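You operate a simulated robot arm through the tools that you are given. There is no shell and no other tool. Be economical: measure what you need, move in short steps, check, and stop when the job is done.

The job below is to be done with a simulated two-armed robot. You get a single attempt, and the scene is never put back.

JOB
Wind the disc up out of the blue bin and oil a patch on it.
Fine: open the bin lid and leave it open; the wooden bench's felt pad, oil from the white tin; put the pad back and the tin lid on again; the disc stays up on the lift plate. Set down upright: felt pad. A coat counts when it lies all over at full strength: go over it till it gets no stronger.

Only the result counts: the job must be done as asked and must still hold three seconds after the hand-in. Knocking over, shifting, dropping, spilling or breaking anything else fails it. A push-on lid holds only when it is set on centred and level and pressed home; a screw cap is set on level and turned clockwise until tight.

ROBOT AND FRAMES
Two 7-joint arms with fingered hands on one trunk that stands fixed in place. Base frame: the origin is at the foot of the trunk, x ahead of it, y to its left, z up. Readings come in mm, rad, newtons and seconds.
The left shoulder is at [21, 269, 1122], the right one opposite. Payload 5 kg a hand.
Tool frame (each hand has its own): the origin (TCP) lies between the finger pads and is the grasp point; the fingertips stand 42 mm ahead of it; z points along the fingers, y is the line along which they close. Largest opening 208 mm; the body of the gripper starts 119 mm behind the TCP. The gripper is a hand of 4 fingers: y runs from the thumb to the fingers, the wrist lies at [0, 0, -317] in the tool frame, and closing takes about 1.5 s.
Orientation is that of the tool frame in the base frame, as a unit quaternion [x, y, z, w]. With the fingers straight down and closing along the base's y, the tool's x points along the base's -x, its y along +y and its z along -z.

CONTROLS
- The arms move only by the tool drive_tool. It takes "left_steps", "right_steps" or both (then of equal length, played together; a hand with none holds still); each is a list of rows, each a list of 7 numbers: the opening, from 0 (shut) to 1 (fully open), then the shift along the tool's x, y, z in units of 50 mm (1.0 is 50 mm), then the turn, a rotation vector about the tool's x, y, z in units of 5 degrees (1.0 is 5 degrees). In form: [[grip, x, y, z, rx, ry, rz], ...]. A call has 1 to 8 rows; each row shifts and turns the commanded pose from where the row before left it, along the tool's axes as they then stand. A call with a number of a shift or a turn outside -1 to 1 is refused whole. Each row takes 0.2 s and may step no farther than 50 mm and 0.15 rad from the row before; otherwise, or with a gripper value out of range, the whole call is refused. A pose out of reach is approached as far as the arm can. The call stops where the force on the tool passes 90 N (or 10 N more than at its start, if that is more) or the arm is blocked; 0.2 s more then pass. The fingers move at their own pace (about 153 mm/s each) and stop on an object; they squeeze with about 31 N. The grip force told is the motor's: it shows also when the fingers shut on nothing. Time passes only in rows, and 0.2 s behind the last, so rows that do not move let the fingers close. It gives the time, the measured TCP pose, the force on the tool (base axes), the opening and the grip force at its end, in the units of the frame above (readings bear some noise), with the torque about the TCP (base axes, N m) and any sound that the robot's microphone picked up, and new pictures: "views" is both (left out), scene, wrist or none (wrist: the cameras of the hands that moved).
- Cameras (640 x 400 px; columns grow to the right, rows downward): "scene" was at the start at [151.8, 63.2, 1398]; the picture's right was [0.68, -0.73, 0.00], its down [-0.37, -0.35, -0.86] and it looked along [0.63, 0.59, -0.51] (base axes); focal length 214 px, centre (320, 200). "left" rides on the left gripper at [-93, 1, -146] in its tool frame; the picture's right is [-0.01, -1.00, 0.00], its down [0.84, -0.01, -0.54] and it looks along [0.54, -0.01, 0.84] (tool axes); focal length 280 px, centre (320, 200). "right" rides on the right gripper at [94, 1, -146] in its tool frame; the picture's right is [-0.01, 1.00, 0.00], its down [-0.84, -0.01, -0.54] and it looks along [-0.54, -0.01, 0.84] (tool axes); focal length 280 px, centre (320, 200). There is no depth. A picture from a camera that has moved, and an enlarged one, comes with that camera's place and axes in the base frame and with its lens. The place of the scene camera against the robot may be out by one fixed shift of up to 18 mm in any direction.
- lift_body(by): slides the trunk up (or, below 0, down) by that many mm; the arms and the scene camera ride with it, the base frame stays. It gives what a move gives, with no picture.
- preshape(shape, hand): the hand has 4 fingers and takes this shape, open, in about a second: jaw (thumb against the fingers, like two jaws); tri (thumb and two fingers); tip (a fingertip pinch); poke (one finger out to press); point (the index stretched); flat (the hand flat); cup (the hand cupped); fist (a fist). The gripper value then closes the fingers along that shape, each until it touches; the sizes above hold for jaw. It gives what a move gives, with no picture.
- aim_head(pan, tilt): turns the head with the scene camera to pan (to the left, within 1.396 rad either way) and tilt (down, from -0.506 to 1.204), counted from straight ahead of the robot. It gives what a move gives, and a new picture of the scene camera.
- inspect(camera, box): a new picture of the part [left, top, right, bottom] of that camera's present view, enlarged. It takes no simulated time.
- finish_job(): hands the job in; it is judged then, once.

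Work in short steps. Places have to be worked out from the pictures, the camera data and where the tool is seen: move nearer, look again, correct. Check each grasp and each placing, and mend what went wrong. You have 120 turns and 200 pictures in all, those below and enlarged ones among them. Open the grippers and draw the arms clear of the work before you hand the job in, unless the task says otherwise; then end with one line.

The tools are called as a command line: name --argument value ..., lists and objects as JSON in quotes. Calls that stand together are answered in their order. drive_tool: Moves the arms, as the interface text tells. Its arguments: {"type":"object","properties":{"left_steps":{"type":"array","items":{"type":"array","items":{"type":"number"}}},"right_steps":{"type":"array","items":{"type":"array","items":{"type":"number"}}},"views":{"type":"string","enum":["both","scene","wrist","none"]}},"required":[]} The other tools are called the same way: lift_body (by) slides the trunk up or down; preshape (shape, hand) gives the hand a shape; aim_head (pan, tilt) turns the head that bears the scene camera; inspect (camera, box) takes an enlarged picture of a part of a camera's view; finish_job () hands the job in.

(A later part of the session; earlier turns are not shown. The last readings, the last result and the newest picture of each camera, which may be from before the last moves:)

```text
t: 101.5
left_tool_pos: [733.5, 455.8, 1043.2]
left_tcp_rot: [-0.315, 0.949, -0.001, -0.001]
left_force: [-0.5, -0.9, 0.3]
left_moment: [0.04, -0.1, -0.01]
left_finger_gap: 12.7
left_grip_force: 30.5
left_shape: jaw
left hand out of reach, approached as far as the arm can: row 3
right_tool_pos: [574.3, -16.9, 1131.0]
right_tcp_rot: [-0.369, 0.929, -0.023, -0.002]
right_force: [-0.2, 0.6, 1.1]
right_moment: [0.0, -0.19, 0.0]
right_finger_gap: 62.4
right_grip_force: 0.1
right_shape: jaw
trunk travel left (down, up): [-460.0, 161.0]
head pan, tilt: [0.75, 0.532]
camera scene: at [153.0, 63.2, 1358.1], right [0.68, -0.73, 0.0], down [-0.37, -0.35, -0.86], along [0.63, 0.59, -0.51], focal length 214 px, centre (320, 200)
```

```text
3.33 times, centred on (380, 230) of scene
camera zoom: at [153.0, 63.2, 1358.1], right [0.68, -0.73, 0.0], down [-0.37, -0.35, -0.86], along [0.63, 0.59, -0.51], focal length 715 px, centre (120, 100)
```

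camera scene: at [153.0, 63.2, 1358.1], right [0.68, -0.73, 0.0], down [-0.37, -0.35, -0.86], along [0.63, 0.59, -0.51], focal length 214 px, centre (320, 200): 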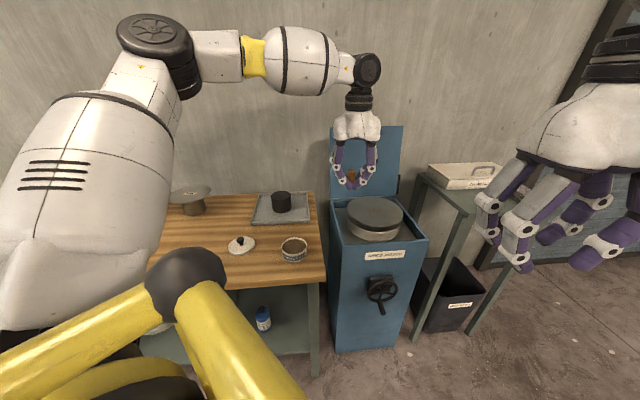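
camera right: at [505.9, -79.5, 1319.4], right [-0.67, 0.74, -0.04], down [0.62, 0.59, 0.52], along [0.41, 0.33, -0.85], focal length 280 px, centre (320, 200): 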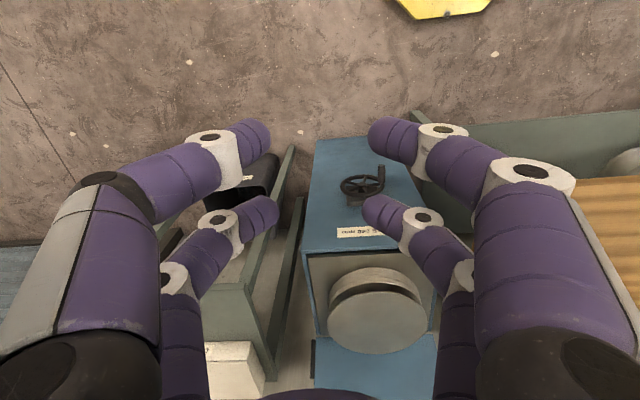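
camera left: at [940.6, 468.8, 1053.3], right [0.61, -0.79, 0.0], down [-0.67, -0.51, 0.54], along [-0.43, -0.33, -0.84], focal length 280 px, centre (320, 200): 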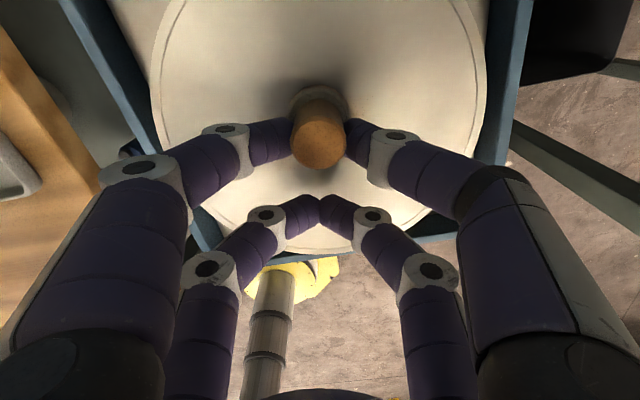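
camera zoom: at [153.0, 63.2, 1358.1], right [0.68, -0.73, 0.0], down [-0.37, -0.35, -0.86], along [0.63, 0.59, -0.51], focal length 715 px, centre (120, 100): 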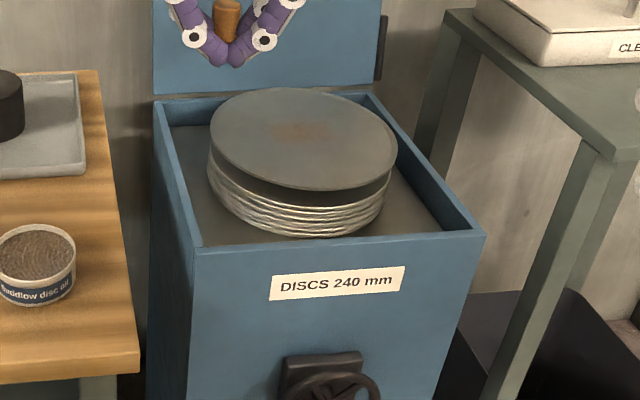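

An oil mark is on the disc; the plate just stays where it was pushed. So light contact coats. I'll rub at the current contact height (TCP ≈ 896), which can't press hard, and rewind afterwards.

drive_tool --left_steps '[[0, -0.53, -0.75, 0.2, 0, 0, 0], [0, -0.53, -0.75, 0.2, 0, 0, 0], [0, -0.53, -0.76, 0.2, 0, 0, 0], [0, 0, 0, 0.8, 0, 0, 0], [0, 0, 0, 0.8, 0, 0, 0], [0, 0, 0, 0.72, 0, 0, 0], [0, 0, 0, 0, 0, 0, 0]]' --views "none"

drive_tool --left_steps '[[0, -0.3, 0.6, 0, 0, 0, 0], [0, 0, -0.6, 0, 0, 0, 0], [0, 0, -0.6, 0, 0, 0, 0], [0, 0.3, 0, 0, 0, 0, 0], [0, 0, 0.6, 0, 0, 0, 0], [0, 0, 0.6, 0, 0, 0, 0], [0, 0.3, 0, 0, 0, 0, 0], [0, 0, -0.6, 0, 0, 0, 0]]' --views "none"

drive_tool --left_steps '[[0, 0, -0.6, 0, 0, 0, 0], [0, 0.3, 0, 0, 0, 0, 0], [0, 0, 0.6, 0, 0, 0, 0], [0, 0, 0.6, 0, 0, 0, 0], [0, -0.3, 0, 0, 0, 0, 0], [0, 0, -0.6, 0, 0, 0, 0], [0, 0, -0.6, 0, 0, 0, 0], [0, -0.3, 0.6, 0, 0, 0, 0]]' --views "wrist"

```text
t: 103.1
left_tool_pos: [865.6, 408.9, 891.0]
left_tcp_rot: [-0.313, 0.95, -0.001, -0.002]
left_force: [-0.1, 1.1, -1.4]
left_moment: [0.02, 0.09, -0.01]
left_finger_gap: 12.9
left_grip_force: 31.0
left_shape: jaw
left hand out of reach, approached as far as the arm can: row 3
right_tool_pos: [576.9, -18.2, 1129.9]
right_tcp_rot: [-0.368, 0.93, -0.023, -0.002]
right_force: [0.8, 0.0, 0.8]
right_moment: [0.01, 0.08, 0.0]
right_finger_gap: 62.4
right_grip_force: 0.0
right_shape: jaw
trunk travel left (down, up): [-460.0, 161.0]
head pan, tilt: [0.75, 0.532]
```

```text
t: 104.9
left_tool_pos: [825.5, 415.3, 893.3]
left_tcp_rot: [-0.314, 0.949, 0.001, -0.002]
left_force: [1.8, 0.8, -1.3]
left_moment: [-0.18, 0.12, 0.01]
left_finger_gap: 12.9
left_grip_force: 31.5
left_shape: jaw
left hand out of reach, approached as far as the arm can: row 2, 3
right_tool_pos: [579.0, -17.3, 1128.5]
right_tcp_rot: [-0.369, 0.929, -0.023, -0.003]
right_force: [0.4, 0.0, -0.7]
right_moment: [-0.05, 0.19, 0.01]
right_finger_gap: 62.1
right_grip_force: 0.1
right_shape: jaw
trunk travel left (down, up): [-460.0, 161.0]
head pan, tilt: [0.75, 0.532]
```

```text
t: 106.7
left_tool_pos: [835.2, 426.7, 896.4]
left_tcp_rot: [-0.314, 0.949, 0.0, -0.001]
left_force: [-0.8, 0.5, 0.3]
left_moment: [-0.05, -0.06, 0.01]
left_finger_gap: 12.7
left_grip_force: 31.1
left_shape: jaw
right_tool_pos: [574.5, -16.4, 1130.5]
right_tcp_rot: [-0.369, 0.929, -0.023, -0.002]
right_force: [-1.9, 0.6, 1.0]
right_moment: [-0.06, -0.15, 0.04]
right_finger_gap: 62.2
right_grip_force: 0.1
right_shape: jaw
trunk travel left (down, up): [-460.0, 161.0]
head pan, tilt: [0.75, 0.532]
camera left: at [911.2, 484.1, 1044.8], right [0.61, -0.79, 0.0], down [-0.67, -0.51, 0.54], along [-0.43, -0.33, -0.84], focal length 280 px, centre (320, 200)
```

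left: 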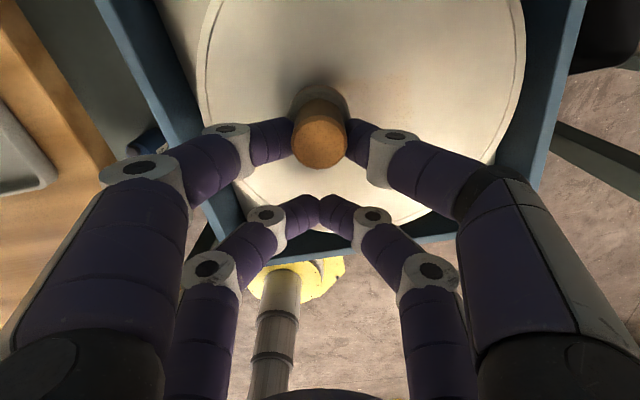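

I'll check the mark in the scene view.

inspect --camera "scene" --box '[340, 180, 420, 240]'

inspect --camera "left" --box '[200, 0, 520, 200]'

```text
6.67 times, centred on (380, 210) of scene
camera zoom: at [153.4, 63.7, 1358.0], right [0.68, -0.73, 0.0], down [-0.37, -0.35, -0.86], along [0.63, 0.59, -0.51], focal length 1430 px, centre (-80, 133)
```

zoom: 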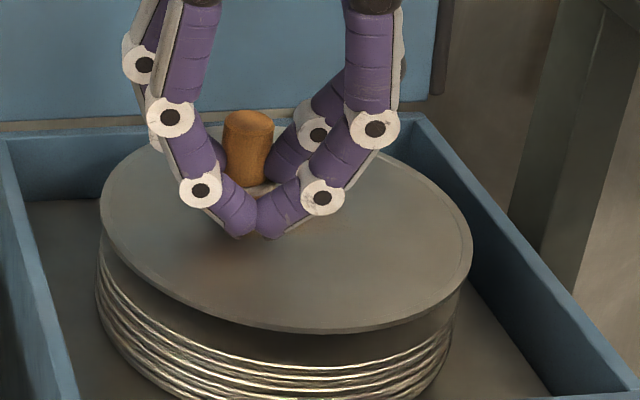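

```text
2.00 times, centred on (360, 100) of left
camera zoom: at [911.2, 484.1, 1044.8], right [0.61, -0.79, 0.0], down [-0.67, -0.51, 0.54], along [-0.43, -0.33, -0.84], focal length 561 px, centre (240, 400)
```

zoom: 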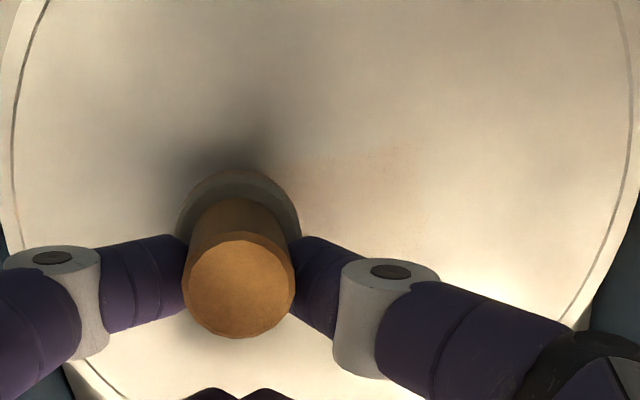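

I'll draw the hand back a little and up so the camera sees the oil mark's whole outline.

drive_tool --left_steps '[[0, 0, 0, -0.8, 0, 0, 0], [0, 0.6, 0.6, -0.2, 0, 0, 0], [0, 0.8, 0.5, 0, 0, 0, 0]]' --views "none"

inspect --camera "left" --box '[160, 0, 560, 200]'

inspect --camera "scene" --box '[340, 185, 420, 235]'

```text
t: 107.5
left_tool_pos: [746.2, 429.8, 948.9]
left_tcp_rot: [-0.314, 0.95, -0.001, 0.0]
left_force: [-0.6, -0.3, -0.2]
left_moment: [0.05, -0.1, 0.0]
left_finger_gap: 12.8
left_grip_force: 30.5
left_shape: jaw
right_tool_pos: [575.5, -16.7, 1131.8]
right_tcp_rot: [-0.368, 0.93, -0.023, -0.002]
right_force: [-0.8, 0.1, 1.7]
right_moment: [0.01, -0.1, 0.0]
right_finger_gap: 62.0
right_grip_force: 0.0
right_shape: jaw
trunk travel left (down, up): [-460.0, 161.0]
head pan, tilt: [0.75, 0.532]
```

```text
1.60 times, centred on (360, 100) of left
camera zoom: at [822.1, 487.5, 1097.7], right [0.61, -0.79, 0.0], down [-0.67, -0.51, 0.54], along [-0.43, -0.33, -0.84], focal length 449 px, centre (256, 360)
```

zoom: 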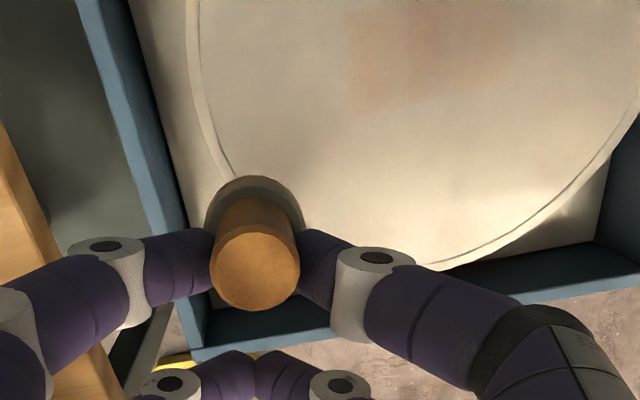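

```text
8.00 times, centred on (380, 210) of scene
camera zoom: at [153.6, 63.0, 1358.0], right [0.68, -0.73, 0.0], down [-0.37, -0.35, -0.86], along [0.63, 0.59, -0.51], focal length 1716 px, centre (-160, 120)
```

zoom: 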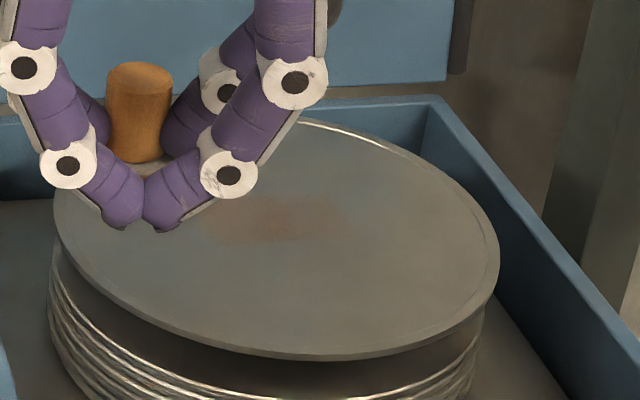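

The oil shows within a definite square at the disc's centre, of which the far part is beyond my upright reach. I'll re-dip at the tin and there regrip the pad with the hand tilted 10°, which gains about 60 mm of reach.

drive_tool --left_steps '[[0, 0.6, 0.725, -0.1, 0, 0, 0], [0, 0.61, 0.725, 0, 0, 0, 0], [0, 0.61, 0.725, 0, 0, 0, 0], [0, 0.61, 0.725, 0, 0, 0, 0], [0, 0.61, 0.725, 0, 0, 0, 0], [0, 0.61, 0.725, 0, 0, 0, 0], [0, 0, 0, 0.4, 0, 0, 0]]' --views "wrist"

```text
t: 109.1
left_tool_pos: [469.7, 493.1, 929.1]
left_tcp_rot: [-0.314, 0.949, 0.0, -0.002]
left_force: [0.1, -0.6, -0.9]
left_moment: [-0.02, 0.04, 0.01]
left_finger_gap: 12.9
left_grip_force: 30.7
left_shape: jaw
right_tool_pos: [575.8, -18.0, 1128.8]
right_tcp_rot: [-0.368, 0.929, -0.023, -0.003]
right_force: [1.2, 0.2, -0.3]
right_moment: [0.05, 0.07, 0.01]
right_finger_gap: 62.2
right_grip_force: 0.0
right_shape: jaw
trunk travel left (down, up): [-460.0, 161.0]
head pan, tilt: [0.75, 0.532]
camera left: at [546.8, 551.2, 1076.4], right [0.61, -0.79, 0.0], down [-0.67, -0.51, 0.54], along [-0.43, -0.33, -0.84], focal length 280 px, centre (320, 200)
```

left: 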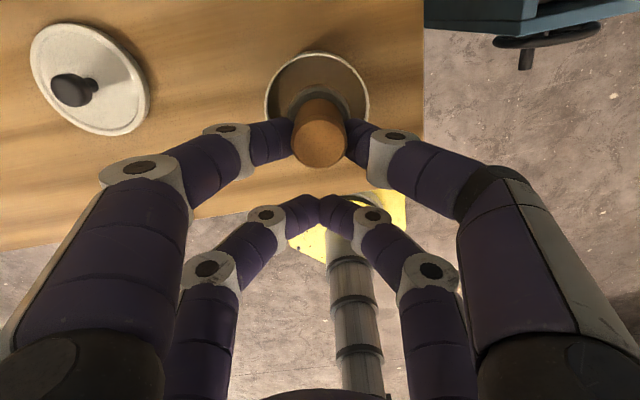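

Aligned over the tin. Lowering into the oil, opening, tilting 10°, and closing again.

drive_tool --left_steps '[[0, 0, 0.03, 0.4, 0, 0, 0], [0, 0, 0, 0.35, 0, 0, 0], [0, 0, 0, 0.1, 0, 0, 0], [0.2, 0, 0, 0, 0, 0, 0], [0.2, 0, 0, 0, 0, 0, 0], [0.2, 0.04, 0, 0.06, 0, -1, 0], [0.2, 0.04, 0, 0.06, 0, -1, 0], [0.2, 0, 0, 0, 0, 0, 0]]' --views "wrist"

inspect --camera "scene" --box '[240, 190, 340, 270]'

```text
t: 110.9
left_tool_pos: [468.0, 493.2, 882.9]
left_tcp_rot: [-0.313, 0.946, 0.027, 0.082]
left_force: [0.1, 0.6, -0.5]
left_moment: [-0.02, -0.02, -0.01]
left_finger_gap: 41.4
left_grip_force: 0.0
left_shape: jaw
right_tool_pos: [575.9, -17.5, 1129.8]
right_tcp_rot: [-0.368, 0.93, -0.022, -0.002]
right_force: [-0.1, 0.5, 0.3]
right_moment: [0.02, 0.03, 0.0]
right_finger_gap: 62.6
right_grip_force: 0.1
right_shape: jaw
trunk travel left (down, up): [-460.0, 161.0]
head pan, tilt: [0.75, 0.532]
camera left: at [523.1, 534.0, 1043.6], right [0.61, -0.79, 0.0], down [-0.73, -0.56, 0.39], along [-0.31, -0.24, -0.92], focal length 280 px, centre (320, 200)
```

left: 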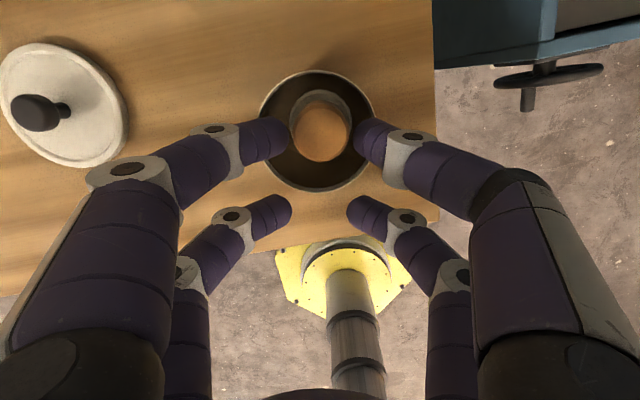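

```text
5.00 times, centred on (290, 230) of scene
camera zoom: at [154.5, 63.3, 1357.6], right [0.68, -0.73, 0.0], down [-0.37, -0.35, -0.86], along [0.63, 0.59, -0.51], focal length 1072 px, centre (470, 50)
```

zoom: 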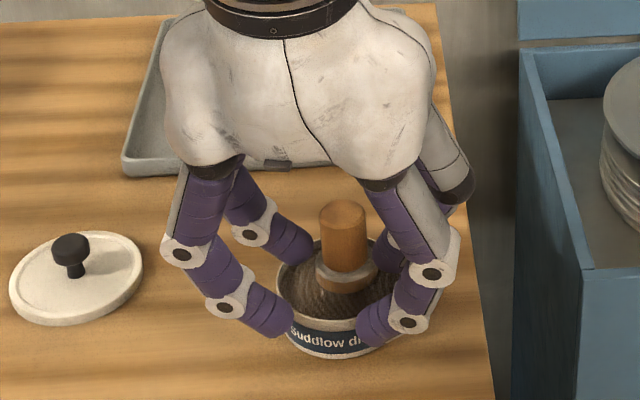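

The pad stands upright in the oil, soaked, with the hand tilted around it. Closing, lifting, and carrying back over the disc.

drive_tool --left_steps '[[0, 0, 0, 0, 0, 0, 0], [0, 0, 0, 0, 0, 0, 0], [0, 0, 0, 0, 0, 0, 0], [0, -0.139, 0, -0.788, 0, 0, 0], [0, -0.139, 0, -0.788, 0, 0, 0], [0, -0.588, -0.676, 0.104, 0, 0, 0], [0, -0.588, -0.676, 0.104, 0, 0, 0], [0, -0.588, -0.676, 0.104, 0, 0, 0]]' --views "none"

drive_tool --left_steps '[[0, -0.588, -0.676, 0.104, 0, 0, 0], [0, -0.588, -0.676, 0.104, 0, 0, 0], [0, -0.588, -0.676, 0.104, 0, 0, 0], [0, -0.588, -0.676, 0.104, 0, 0, 0], [0, -0.588, -0.676, 0.104, 0, 0, 0], [0, 0.1, 0, 0.6, 0, 0, 0]]' --views "wrist"

inspect --camera "scene" --box '[330, 160, 430, 240]'

```text
t: 112.7
left_tool_pos: [601.5, 464.5, 962.3]
left_tcp_rot: [-0.312, 0.946, 0.027, 0.082]
left_force: [-0.4, -0.9, -0.6]
left_moment: [0.06, 0.06, 0.0]
left_finger_gap: 11.5
left_grip_force: 31.7
left_shape: jaw
right_tool_pos: [577.3, -17.3, 1129.5]
right_tcp_rot: [-0.368, 0.929, -0.022, -0.003]
right_force: [0.3, -0.8, -1.2]
right_moment: [0.13, 0.13, -0.02]
right_finger_gap: 62.3
right_grip_force: 0.1
right_shape: jaw
trunk travel left (down, up): [-460.0, 161.0]
head pan, tilt: [0.75, 0.532]
```

```text
t: 114.1
left_tool_pos: [824.7, 419.5, 932.1]
left_tcp_rot: [-0.313, 0.946, 0.027, 0.082]
left_force: [0.7, -0.4, -0.3]
left_moment: [-0.04, 0.06, -0.02]
left_finger_gap: 11.5
left_grip_force: 30.4
left_shape: jaw
right_tool_pos: [576.2, -17.1, 1131.0]
right_tcp_rot: [-0.369, 0.929, -0.023, -0.001]
right_force: [0.8, 0.1, 0.1]
right_moment: [-0.03, 0.07, -0.02]
right_finger_gap: 62.5
right_grip_force: 0.0
right_shape: jaw
trunk travel left (down, up): [-460.0, 161.0]
head pan, tilt: [0.75, 0.532]
camera left: at [877.4, 461.2, 1094.2], right [0.61, -0.79, 0.0], down [-0.73, -0.56, 0.39], along [-0.3, -0.24, -0.92], focal length 280 px, centre (320, 200)
```

left: 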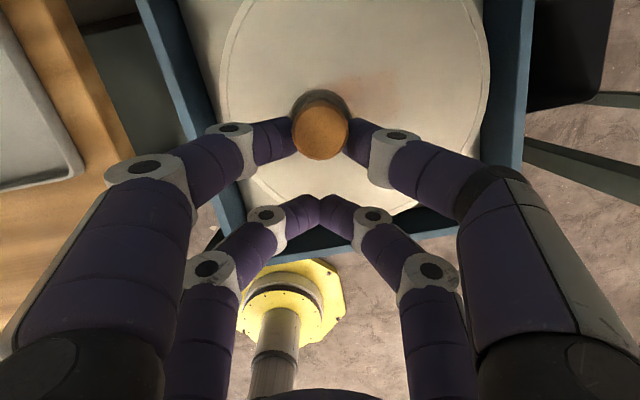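

```text
5.00 times, centred on (380, 200) of scene
camera zoom: at [154.5, 63.5, 1357.7], right [0.68, -0.73, 0.0], down [-0.37, -0.35, -0.86], along [0.63, 0.59, -0.51], focal length 1072 px, centre (20, 200)
```

zoom: 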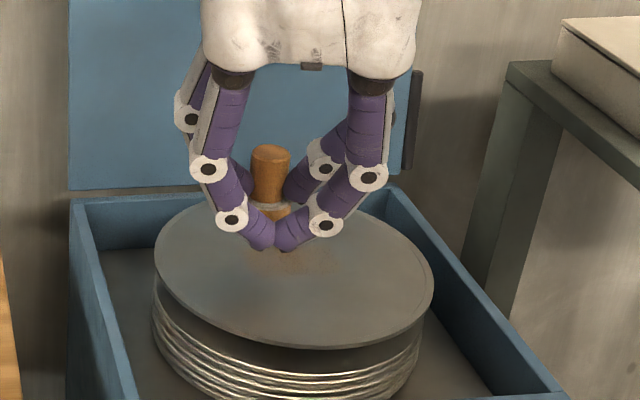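

The patch spans about 50×80 mm and the pad is above its near-left corner. I'll lower to contact and begin the raster.

drive_tool --left_steps '[[0, 0.16, 0, 0.92, 0, 0, 0], [0, -0.16, -0.69, 0.028, 0, 0, 0], [0, -0.16, -0.69, 0.028, 0, 0, 0], [0, -0.248, 0.06, 0.044, 0, 0, 0], [0, 0.16, 0.69, -0.028, 0, 0, 0], [0, 0.16, 0.69, -0.028, 0, 0, 0], [0, -0.248, 0.06, 0.044, 0, 0, 0], [0, -0.16, -0.69, 0.028, 0, 0, 0]]' --views "none"

drive_tool --left_steps '[[0, -0.16, -0.69, 0.028, 0, 0, 0], [0, -0.248, 0.06, 0.044, 0, 0, 0], [0, 0.16, 0.69, -0.028, 0, 0, 0], [0, 0.16, 0.69, -0.028, 0, 0, 0], [0, 0.248, -0.06, -0.044, 0, 0, 0], [0, -0.16, -0.69, 0.028, 0, 0, 0], [0, -0.16, -0.69, 0.028, 0, 0, 0], [0, 0.248, -0.06, -0.044, 0, 0, 0]]' --views "none"

drive_tool --left_steps '[[0, 0.16, 0.69, -0.028, 0, 0, 0], [0, 0.16, 0.69, -0.028, 0, 0, 0], [0, 0.248, -0.06, -0.044, 0, 0, 0], [0, -0.16, -0.69, 0.028, 0, 0, 0], [0, -0.16, -0.69, 0.028, 0, 0, 0], [0, 0.16, 0.69, -0.028, 0, 0, 0], [0, 0.16, 0.69, -0.028, 0, 0, 0]]' --views "wrist"

inspect --camera "scene" --box '[340, 180, 420, 240]'

```text
t: 115.9
left_tool_pos: [858.0, 417.6, 881.4]
left_tcp_rot: [-0.313, 0.946, 0.028, 0.08]
left_force: [0.3, 0.8, -0.9]
left_moment: [-0.13, 0.17, -0.01]
left_finger_gap: 11.4
left_grip_force: 31.2
left_shape: jaw
left hand out of reach, approached as far as the arm can: row 3
right_tool_pos: [578.0, -17.1, 1128.2]
right_tcp_rot: [-0.368, 0.929, -0.023, -0.003]
right_force: [1.5, -0.1, -0.3]
right_moment: [-0.05, 0.22, 0.0]
right_finger_gap: 62.4
right_grip_force: 0.1
right_shape: jaw
trunk travel left (down, up): [-460.0, 161.0]
head pan, tilt: [0.75, 0.532]
```

```text
t: 117.7
left_tool_pos: [875.7, 388.5, 885.1]
left_tcp_rot: [-0.313, 0.946, 0.027, 0.082]
left_force: [0.2, 0.7, -0.2]
left_moment: [0.03, 0.0, -0.03]
left_finger_gap: 11.4
left_grip_force: 30.7
left_shape: jaw
left hand out of reach, approached as far as the arm can: row 1
right_tool_pos: [575.6, -17.4, 1129.7]
right_tcp_rot: [-0.369, 0.929, -0.023, -0.003]
right_force: [-1.0, 0.5, 0.2]
right_moment: [0.0, -0.06, 0.04]
right_finger_gap: 62.2
right_grip_force: 0.1
right_shape: jaw
trunk travel left (down, up): [-460.0, 161.0]
head pan, tilt: [0.75, 0.532]
```

```text
t: 119.3
left_tool_pos: [814.5, 422.7, 885.7]
left_tcp_rot: [-0.312, 0.946, 0.027, 0.081]
left_force: [0.1, -0.5, -1.1]
left_moment: [0.04, -0.02, 0.01]
left_finger_gap: 11.1
left_grip_force: 30.5
left_shape: jaw
right_tool_pos: [575.3, -16.6, 1129.9]
right_tcp_rot: [-0.368, 0.929, -0.023, -0.002]
right_force: [-0.1, -0.1, 1.4]
right_moment: [0.0, -0.07, -0.06]
right_finger_gap: 62.4
right_grip_force: 0.1
right_shape: jaw
trunk travel left (down, up): [-460.0, 161.0]
head pan, tilt: [0.75, 0.532]
camera left: at [869.0, 463.7, 1047.7], right [0.61, -0.8, 0.0], down [-0.73, -0.56, 0.39], along [-0.31, -0.24, -0.92], focal length 280 px, centre (320, 200)
```

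left: 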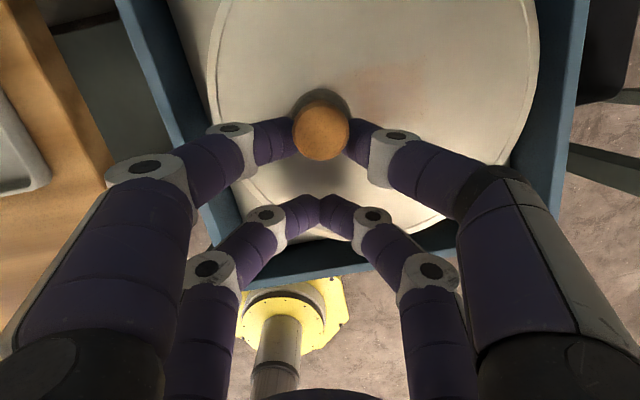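

```text
6.67 times, centred on (380, 210) of scene
camera zoom: at [154.3, 63.2, 1357.7], right [0.68, -0.73, 0.0], down [-0.37, -0.35, -0.86], along [0.63, 0.59, -0.51], focal length 1430 px, centre (-80, 133)
```

zoom: 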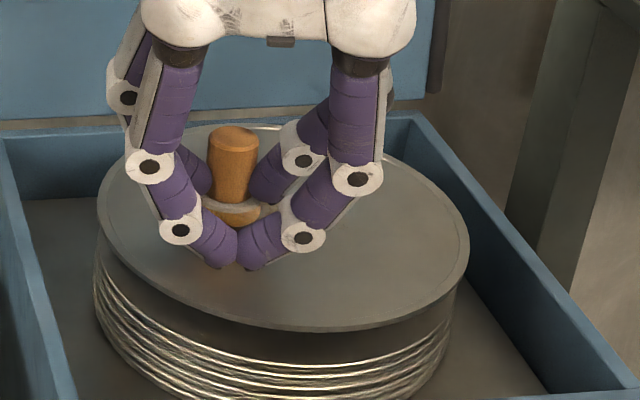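

The disc hasn't moved and the mark looks unchanged, so the pad may be hovering. I'll go 8 mm lower and raster again.

drive_tool --left_steps '[[0, -0.04, 0, 0.19, 0, 0, 0], [0, -0.16, -0.69, 0.028, 0, 0, 0], [0, -0.16, -0.69, 0.028, 0, 0, 0], [0, -0.248, 0.06, 0.044, 0, 0, 0], [0, 0.16, 0.69, -0.028, 0, 0, 0], [0, 0.16, 0.69, -0.028, 0, 0, 0], [0, -0.248, 0.06, 0.044, 0, 0, 0], [0, -0.16, -0.69, 0.028, 0, 0, 0]]' --views "wrist"

inspect --camera "scene" --box '[340, 180, 420, 240]'

```text
t: 121.1
left_tool_pos: [861.7, 423.7, 871.7]
left_tcp_rot: [-0.313, 0.946, 0.026, 0.081]
left_force: [0.4, 0.9, -1.0]
left_moment: [-0.09, 0.05, 0.0]
left_finger_gap: 11.3
left_grip_force: 31.1
left_shape: jaw
right_tool_pos: [576.1, -17.5, 1128.8]
right_tcp_rot: [-0.368, 0.929, -0.023, -0.004]
right_force: [1.5, -0.5, 0.0]
right_moment: [-0.03, 0.12, 0.01]
right_finger_gap: 62.2
right_grip_force: 0.0
right_shape: jaw
trunk travel left (down, up): [-460.0, 161.0]
head pan, tilt: [0.75, 0.532]
camera left: at [917.1, 464.5, 1033.9], right [0.61, -0.79, 0.0], down [-0.73, -0.56, 0.39], along [-0.31, -0.24, -0.92], focal length 280 px, centre (320, 200)
```

left: 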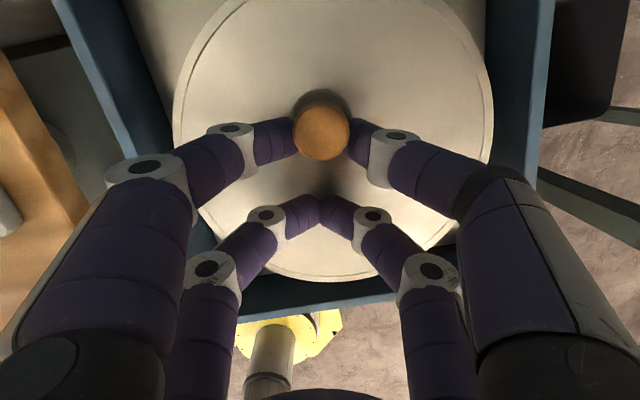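

```text
6.67 times, centred on (380, 210) of scene
camera zoom: at [155.2, 63.7, 1357.2], right [0.68, -0.73, 0.0], down [-0.37, -0.35, -0.86], along [0.63, 0.59, -0.51], focal length 1430 px, centre (-80, 133)
```

zoom: 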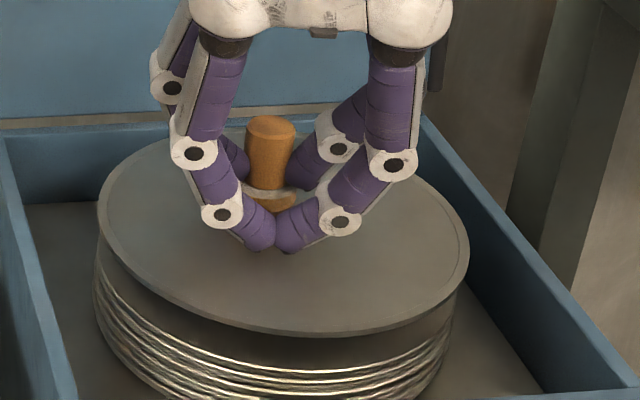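

Now it seems to be at contact. I'll go 4 mm lower and do a full there-and-back raster, then lift to look.

drive_tool --left_steps '[[0, 0.014, 0, 0.08, 0, 0, 0], [0, -0.1, -0.45, 0.02, 0, 0, 0], [0, 0.13, 0.57, -0.022, 0, 0, 0], [0, 0.13, 0.57, -0.022, 0, 0, 0], [0, 0.2, -0.05, -0.035, 0, 0, 0], [0, -0.13, -0.57, 0.022, 0, 0, 0], [0, -0.13, -0.57, 0.022, 0, 0, 0], [0, 0.2, -0.05, -0.035, 0, 0, 0]]' --views "none"

drive_tool --left_steps '[[0, 0.13, 0.57, -0.022, 0, 0, 0], [0, 0.13, 0.57, -0.022, 0, 0, 0], [0, 0, 0, 0, 0, 0, 0], [0, -0.1, 0, -0.8, 0, 0, 0], [0, 0.6, 0.7, -0.3, 0, 0, 0], [0, 0.6, 0.7, -0.1, 0, 0, 0]]' --views "wrist"

inspect --camera "scene" --box '[340, 180, 420, 240]'

```text
t: 122.9
left_tool_pos: [865.1, 389.2, 873.9]
left_tcp_rot: [-0.312, 0.946, 0.027, 0.082]
left_force: [-0.3, 0.2, -0.2]
left_moment: [-0.03, 0.0, 0.0]
left_finger_gap: 11.1
left_grip_force: 30.6
left_shape: jaw
right_tool_pos: [575.7, -16.9, 1130.4]
right_tcp_rot: [-0.368, 0.929, -0.023, -0.002]
right_force: [-0.7, 0.1, 0.5]
right_moment: [-0.03, 0.0, 0.0]
right_finger_gap: 62.4
right_grip_force: 0.1
right_shape: jaw
trunk travel left (down, up): [-460.0, 161.0]
head pan, tilt: [0.75, 0.532]
```

```text
t: 124.3
left_tool_pos: [727.0, 447.8, 922.0]
left_tcp_rot: [-0.313, 0.946, 0.026, 0.082]
left_force: [0.3, 0.1, 0.2]
left_moment: [-0.03, 0.0, -0.04]
left_finger_gap: 11.3
left_grip_force: 30.8
left_shape: jaw
right_tool_pos: [575.5, -16.8, 1129.8]
right_tcp_rot: [-0.369, 0.929, -0.023, -0.002]
right_force: [-0.1, -0.1, 1.5]
right_moment: [-0.03, -0.06, -0.03]
right_finger_gap: 62.2
right_grip_force: 0.0
right_shape: jaw
trunk travel left (down, up): [-460.0, 161.0]
head pan, tilt: [0.75, 0.532]
camera left: at [781.2, 488.9, 1084.0], right [0.61, -0.79, 0.0], down [-0.73, -0.56, 0.39], along [-0.3, -0.24, -0.92], focal length 280 px, centre (320, 200)
```

left: 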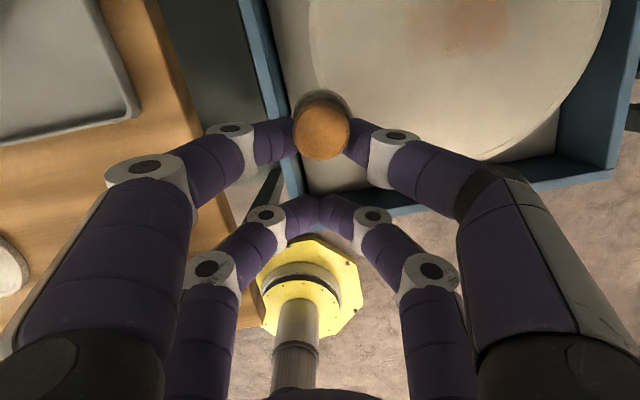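

```text
6.67 times, centred on (380, 210) of scene
camera zoom: at [154.1, 63.6, 1357.7], right [0.68, -0.73, 0.0], down [-0.37, -0.35, -0.86], along [0.63, 0.59, -0.51], focal length 1430 px, centre (-80, 133)
```

zoom: 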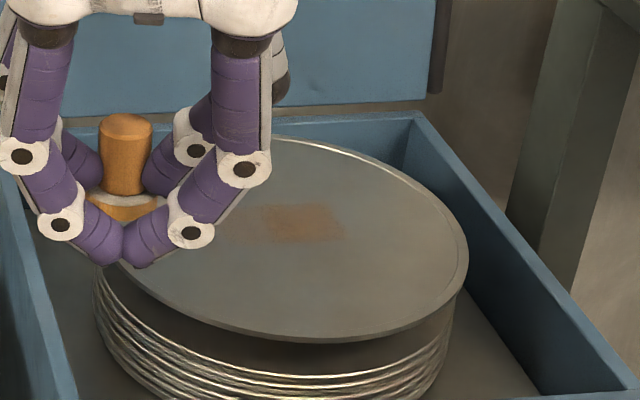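

The patch is darkening but unevenly. I'll zoom to see which parts are weak.

inspect --camera "left" --box '[340, 0, 600, 160]'

inspect --camera "scene" --box '[360, 200, 390, 220]'

```text
2.46 times, centred on (470, 80) of left
camera zoom: at [781.2, 488.9, 1084.0], right [0.61, -0.79, 0.0], down [-0.73, -0.56, 0.39], along [-0.3, -0.24, -0.92], focal length 690 px, centre (-49, 495)
```

zoom: 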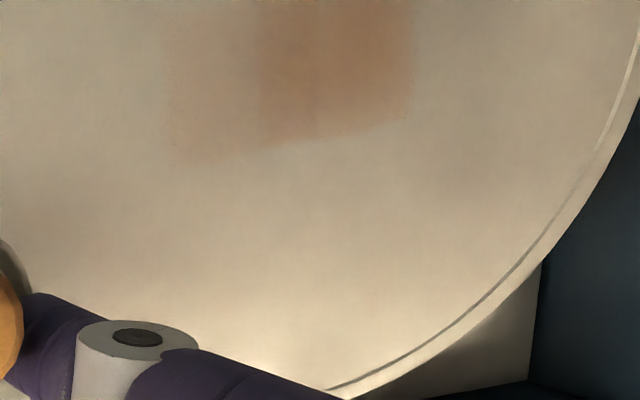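

```text
16.00 times, centred on (375, 210) of scene
camera zoom: at [154.1, 63.6, 1357.7], right [0.68, -0.73, 0.0], down [-0.37, -0.35, -0.86], along [0.63, 0.59, -0.51], focal length 3432 px, centre (-560, 40)
```

zoom: 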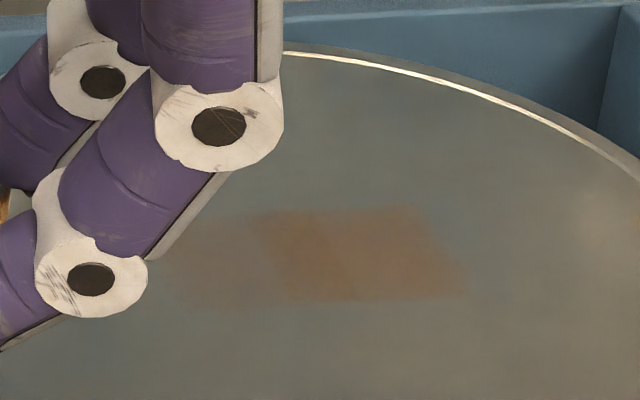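

Clear now: the patch is about 76×50 mm and its left third is faint. I'll return to the left edge, press slightly lower, and do back-and-forth column strokes across the whole patch, twice.

drive_tool --left_steps '[[0, -0.554, -0.795, 0.098, 0, 0, 0], [0, -0.554, -0.795, 0.098, 0, 0, 0], [0, 0.09, 0, 0.52, 0, 0, 0], [0, 0.1, 0, 0.55, 0, 0, 0], [0, -0.307, 0.074, 0.054, 0, 0, 0], [0, -0.307, 0.074, 0.054, 0, 0, 0], [0, -0.077, -0.33, 0.014, 0, 0, 0], [0, 0.307, -0.074, -0.054, 0, 0, 0]]' --views "none"

drive_tool --left_steps '[[0, 0.307, -0.074, -0.054, 0, 0, 0], [0, -0.077, -0.33, 0.014, 0, 0, 0], [0, -0.307, 0.074, 0.054, 0, 0, 0], [0, -0.307, 0.074, 0.054, 0, 0, 0], [0, -0.077, -0.33, 0.014, 0, 0, 0], [0, 0.307, -0.074, -0.054, 0, 0, 0], [0, 0.307, -0.074, -0.054, 0, 0, 0], [0, -0.077, -0.33, 0.014, 0, 0, 0]]' --views "none"

drive_tool --left_steps '[[0, -0.307, 0.074, 0.054, 0, 0, 0], [0, -0.307, 0.074, 0.054, 0, 0, 0], [0, 0.1, 0.33, 0.02, 0, 0, 0], [0, 0.307, -0.074, -0.054, 0, 0, 0], [0, 0.307, -0.074, -0.054, 0, 0, 0], [0, 0.077, 0.33, -0.014, 0, 0, 0], [0, -0.307, 0.074, 0.054, 0, 0, 0], [0, -0.307, 0.074, 0.054, 0, 0, 0]]' --views "none"

drive_tool --left_steps '[[0, 0.077, 0.33, 0, 0, 0, 0], [0, 0.307, -0.074, -0.054, 0, 0, 0], [0, 0.307, -0.074, -0.054, 0, 0, 0], [0, 0.077, 0.33, -0.014, 0, 0, 0], [0, -0.307, 0.074, 0.054, 0, 0, 0], [0, -0.307, 0.074, 0.054, 0, 0, 0], [0, 0, 0, -0.8, 0, 0, 0], [0, 0.9, 0.3, 0, 0, 0, 0]]' --views "none"

inspect --camera "left" --box '[260, 0, 520, 160]'

inspect --camera "scene" --box '[350, 190, 410, 230]'

```text
t: 126.1
left_tool_pos: [843.1, 416.1, 867.6]
left_tcp_rot: [-0.313, 0.946, 0.027, 0.082]
left_force: [0.0, -0.7, -0.5]
left_moment: [0.0, -0.04, -0.02]
left_finger_gap: 11.5
left_grip_force: 30.8
left_shape: jaw
right_tool_pos: [576.0, -18.4, 1130.1]
right_tcp_rot: [-0.369, 0.929, -0.023, -0.002]
right_force: [-0.4, -0.9, -0.5]
right_moment: [0.03, -0.02, 0.02]
right_finger_gap: 62.2
right_grip_force: 0.1
right_shape: jaw
trunk travel left (down, up): [-460.0, 161.0]
head pan, tilt: [0.75, 0.532]
```

```text
t: 127.9
left_tool_pos: [867.3, 373.8, 868.6]
left_tcp_rot: [-0.312, 0.946, 0.025, 0.083]
left_force: [-0.3, 0.3, 0.0]
left_moment: [0.0, 0.01, 0.0]
left_finger_gap: 11.6
left_grip_force: 31.1
left_shape: jaw
left hand out of reach, approached as far as the arm can: row 8
right_tool_pos: [576.7, -17.8, 1128.4]
right_tcp_rot: [-0.368, 0.93, -0.023, -0.002]
right_force: [-0.8, 0.0, 0.2]
right_moment: [-0.03, -0.02, -0.02]
right_finger_gap: 62.1
right_grip_force: 0.0
right_shape: jaw
trunk travel left (down, up): [-460.0, 161.0]
head pan, tilt: [0.75, 0.532]
```

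```text
t: 129.7
left_tool_pos: [858.2, 422.7, 865.0]
left_tcp_rot: [-0.313, 0.946, 0.027, 0.081]
left_force: [0.3, 0.2, -0.1]
left_moment: [0.0, 0.03, -0.03]
left_finger_gap: 11.6
left_grip_force: 31.4
left_shape: jaw
left hand out of reach, approached as far as the arm can: row 2
right_tool_pos: [576.1, -16.4, 1130.8]
right_tcp_rot: [-0.368, 0.93, -0.023, -0.002]
right_force: [0.5, 0.7, -0.4]
right_moment: [-0.01, 0.0, -0.01]
right_finger_gap: 62.1
right_grip_force: 0.1
right_shape: jaw
trunk travel left (down, up): [-460.0, 161.0]
head pan, tilt: [0.75, 0.532]
```

```text
t: 131.5
left_tool_pos: [782.9, 426.6, 899.6]
left_tcp_rot: [-0.313, 0.946, 0.026, 0.081]
left_force: [-0.4, 0.9, -1.2]
left_moment: [0.01, -0.02, 0.01]
left_finger_gap: 11.5
left_grip_force: 30.9
left_shape: jaw
right_tool_pos: [576.8, -17.2, 1130.7]
right_tcp_rot: [-0.369, 0.929, -0.024, -0.003]
right_force: [-0.5, -0.1, 0.3]
right_moment: [-0.01, -0.02, -0.01]
right_finger_gap: 62.3
right_grip_force: 0.0
right_shape: jaw
trunk travel left (down, up): [-460.0, 161.0]
head pan, tilt: [0.75, 0.532]
```

```text
2.46 times, centred on (390, 80) of left
camera zoom: at [837.6, 468.8, 1060.6], right [0.61, -0.79, 0.0], down [-0.73, -0.56, 0.39], along [-0.31, -0.24, -0.92], focal length 690 px, centre (148, 495)
```

zoom: 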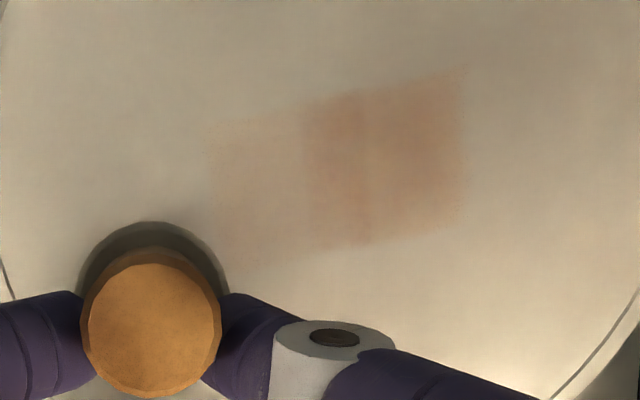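

```text
10.00 times, centred on (380, 210) of scene
camera zoom: at [154.3, 63.4, 1357.7], right [0.68, -0.73, 0.0], down [-0.37, -0.35, -0.86], along [0.63, 0.59, -0.51], focal length 2145 px, centre (-280, 100)
```

zoom: 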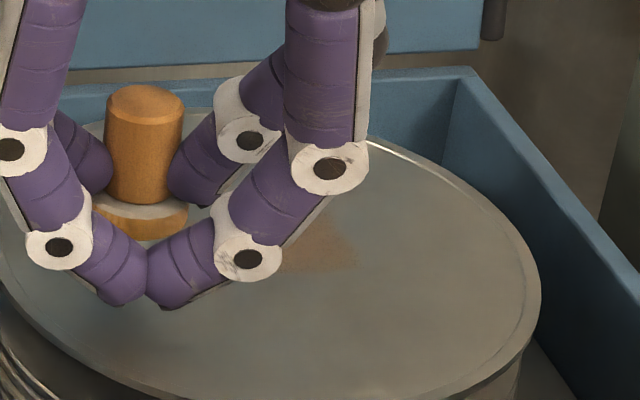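

The left third is still faint though the rest is dense. I'll go to the left strip and stroke it with the pad a bit lower.

drive_tool --left_steps '[[0, -0.455, -0.575, 0.08, 0, 0, 0], [0, 0.136, 0, 0.77, 0, 0, 0], [0, -0.307, 0.074, 0.054, 0, 0, 0], [0, -0.307, 0.074, 0.054, 0, 0, 0], [0, 0.307, -0.074, -0.054, 0, 0, 0], [0, 0.307, -0.074, -0.054, 0, 0, 0], [0, -0.05, -0.2, 0.01, 0, 0, 0], [0, -0.307, 0.074, 0.054, 0, 0, 0]]' --views "none"

inspect --camera "scene" --box '[350, 190, 410, 230]'

drive_tool --left_steps '[[0, -0.307, 0.074, 0.054, 0, 0, 0], [0, 0.307, -0.074, -0.054, 0, 0, 0], [0, 0.307, -0.074, -0.054, 0, 0, 0], [0, 0.1, 0.4, -0.02, 0, 0, 0], [0, -0.307, 0.074, 0.054, 0, 0, 0], [0, -0.307, 0.074, 0.054, 0, 0, 0], [0, 0, 0, -0.8, 0, 0, 0], [0, 0.9, 0.3, 0, 0, 0, 0]]' --views "none"

inspect --camera "left" --box '[260, 0, 520, 160]'

```text
t: 133.3
left_tool_pos: [836.3, 422.4, 856.8]
left_tcp_rot: [-0.312, 0.946, 0.027, 0.081]
left_force: [-0.1, 0.2, 0.2]
left_moment: [-0.03, 0.02, -0.05]
left_finger_gap: 11.4
left_grip_force: 31.1
left_shape: jaw
right_tool_pos: [576.0, -16.9, 1130.1]
right_tcp_rot: [-0.369, 0.929, -0.023, -0.002]
right_force: [-0.4, 0.1, -0.7]
right_moment: [-0.04, -0.03, 0.02]
right_finger_gap: 62.4
right_grip_force: 0.1
right_shape: jaw
trunk travel left (down, up): [-460.0, 161.0]
head pan, tilt: [0.75, 0.532]
```

```text
10.00 times, centred on (380, 210) of scene
camera zoom: at [154.2, 63.3, 1357.6], right [0.68, -0.73, 0.0], down [-0.37, -0.35, -0.86], along [0.63, 0.59, -0.51], focal length 2145 px, centre (-280, 100)
```

zoom: 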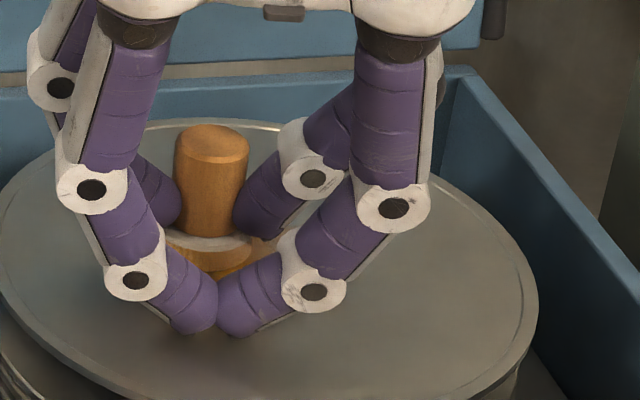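

```text
t: 135.1
left_tool_pos: [781.5, 425.8, 889.6]
left_tcp_rot: [-0.311, 0.946, 0.027, 0.081]
left_force: [0.8, 0.2, -0.9]
left_moment: [-0.05, 0.02, 0.0]
left_finger_gap: 11.6
left_grip_force: 30.8
left_shape: jaw
right_tool_pos: [575.5, -17.1, 1130.6]
right_tcp_rot: [-0.369, 0.929, -0.023, -0.002]
right_force: [0.0, -0.4, 0.3]
right_moment: [-0.02, 0.0, -0.01]
right_finger_gap: 62.4
right_grip_force: 0.2
right_shape: jaw
trunk travel left (down, up): [-460.0, 161.0]
head pan, tilt: [0.75, 0.532]
```

```text
2.46 times, centred on (390, 80) of left
camera zoom: at [836.9, 466.7, 1050.5], right [0.61, -0.79, 0.0], down [-0.73, -0.56, 0.39], along [-0.31, -0.24, -0.92], focal length 690 px, centre (148, 495)
```

zoom: 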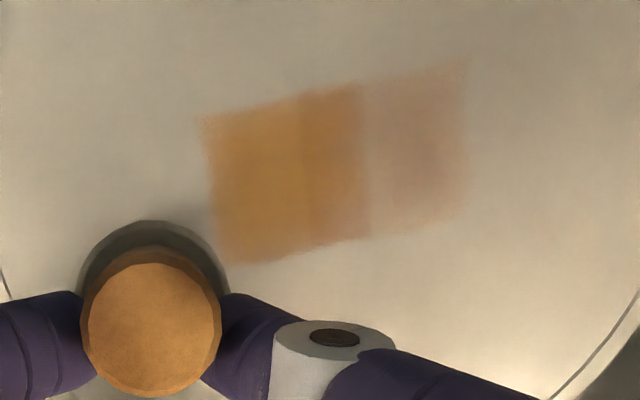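

Now it really touches: the left part turned strongly orange. I'll do the remaining columns at this lower height, in both directions.

drive_tool --left_steps '[[0, -0.294, -0.504, 0.052, 0, 0, 0], [0, -0.294, -0.504, 0.052, 0, 0, 0], [0, 0.12, 0, 0.69, 0, 0, 0], [0, -0.307, 0.074, 0.054, 0, 0, 0], [0, -0.307, 0.074, 0.054, 0, 0, 0], [0, -0.063, -0.272, 0.015, 0, 0, 0], [0, 0.307, -0.074, -0.05, 0, 0, 0], [0, 0.307, -0.074, -0.05, 0, 0, 0]]' --views "none"

drive_tool --left_steps '[[0, -0.063, -0.272, 0.015, 0, 0, 0], [0, -0.307, 0.074, 0.06, 0, 0, 0], [0, -0.307, 0.074, 0.06, 0, 0, 0], [0, 0.06, -0.272, 0.02, 0, 0, 0], [0, 0.307, -0.074, -0.045, 0, 0, 0], [0, 0.25, -0.074, -0.04, 0, 0, 0], [0, -0.06, -0.1, 0.02, 0, 0, 0], [0, -0.25, 0.074, 0.06, 0, 0, 0]]' --views "none"

drive_tool --left_steps '[[0, -0.25, 0.074, 0.06, 0, 0, 0], [0, 0.063, 0.272, 0.0, 0, 0, 0], [0, 0.307, -0.074, -0.05, 0, 0, 0], [0, 0.25, -0.074, -0.045, 0, 0, 0], [0, 0.063, 0.272, -0.01, 0, 0, 0], [0, -0.3, 0.074, 0.06, 0, 0, 0], [0, 0, 0, -0.8, 0, 0, 0], [0, 0.95, 0.3, 0, 0, 0, 0]]' --views "none"

inspect --camera "left" --box '[260, 0, 520, 160]'

```text
t: 136.9
left_tool_pos: [845.8, 397.8, 854.8]
left_tcp_rot: [-0.313, 0.946, 0.028, 0.082]
left_force: [-0.1, -0.1, -0.5]
left_moment: [-0.02, 0.0, -0.02]
left_finger_gap: 11.3
left_grip_force: 31.0
left_shape: jaw
right_tool_pos: [576.7, -17.0, 1129.7]
right_tcp_rot: [-0.368, 0.93, -0.022, -0.003]
right_force: [1.0, 0.3, 0.6]
right_moment: [-0.04, -0.06, -0.04]
right_finger_gap: 62.6
right_grip_force: 0.1
right_shape: jaw
trunk travel left (down, up): [-460.0, 161.0]
head pan, tilt: [0.75, 0.532]
```

```text
t: 138.7
left_tool_pos: [876.5, 388.3, 851.6]
left_tcp_rot: [-0.312, 0.946, 0.026, 0.083]
left_force: [-0.4, -1.0, 0.9]
left_moment: [0.03, -0.05, -0.02]
left_finger_gap: 11.4
left_grip_force: 30.5
left_shape: jaw
left hand out of reach, approached as far as the arm can: row 7
right_tool_pos: [576.4, -18.3, 1129.5]
right_tcp_rot: [-0.368, 0.93, -0.024, -0.003]
right_force: [-1.2, -0.8, 0.2]
right_moment: [0.0, -0.01, 0.0]
right_finger_gap: 62.4
right_grip_force: 0.1
right_shape: jaw
trunk travel left (down, up): [-460.0, 161.0]
head pan, tilt: [0.75, 0.532]
```

```text
t: 140.5
left_tool_pos: [800.9, 384.3, 882.7]
left_tcp_rot: [-0.313, 0.946, 0.026, 0.082]
left_force: [-0.5, 0.5, 0.4]
left_moment: [-0.01, 0.0, -0.01]
left_finger_gap: 11.4
left_grip_force: 30.6
left_shape: jaw
right_tool_pos: [575.9, -17.4, 1129.5]
right_tcp_rot: [-0.369, 0.929, -0.023, -0.001]
right_force: [0.1, 0.4, 0.1]
right_moment: [-0.02, -0.01, 0.03]
right_finger_gap: 62.1
right_grip_force: 0.1
right_shape: jaw
trunk travel left (down, up): [-460.0, 161.0]
head pan, tilt: [0.75, 0.532]
```

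```text
2.46 times, centred on (390, 80) of left
camera zoom: at [855.6, 426.5, 1045.0], right [0.61, -0.79, 0.0], down [-0.73, -0.56, 0.39], along [-0.3, -0.24, -0.92], focal length 690 px, centre (148, 495)
```

zoom: 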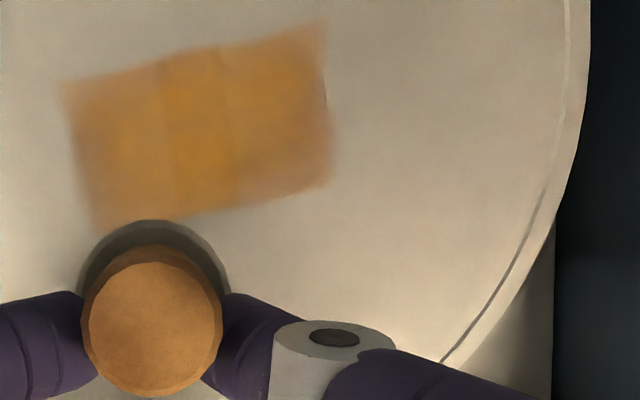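

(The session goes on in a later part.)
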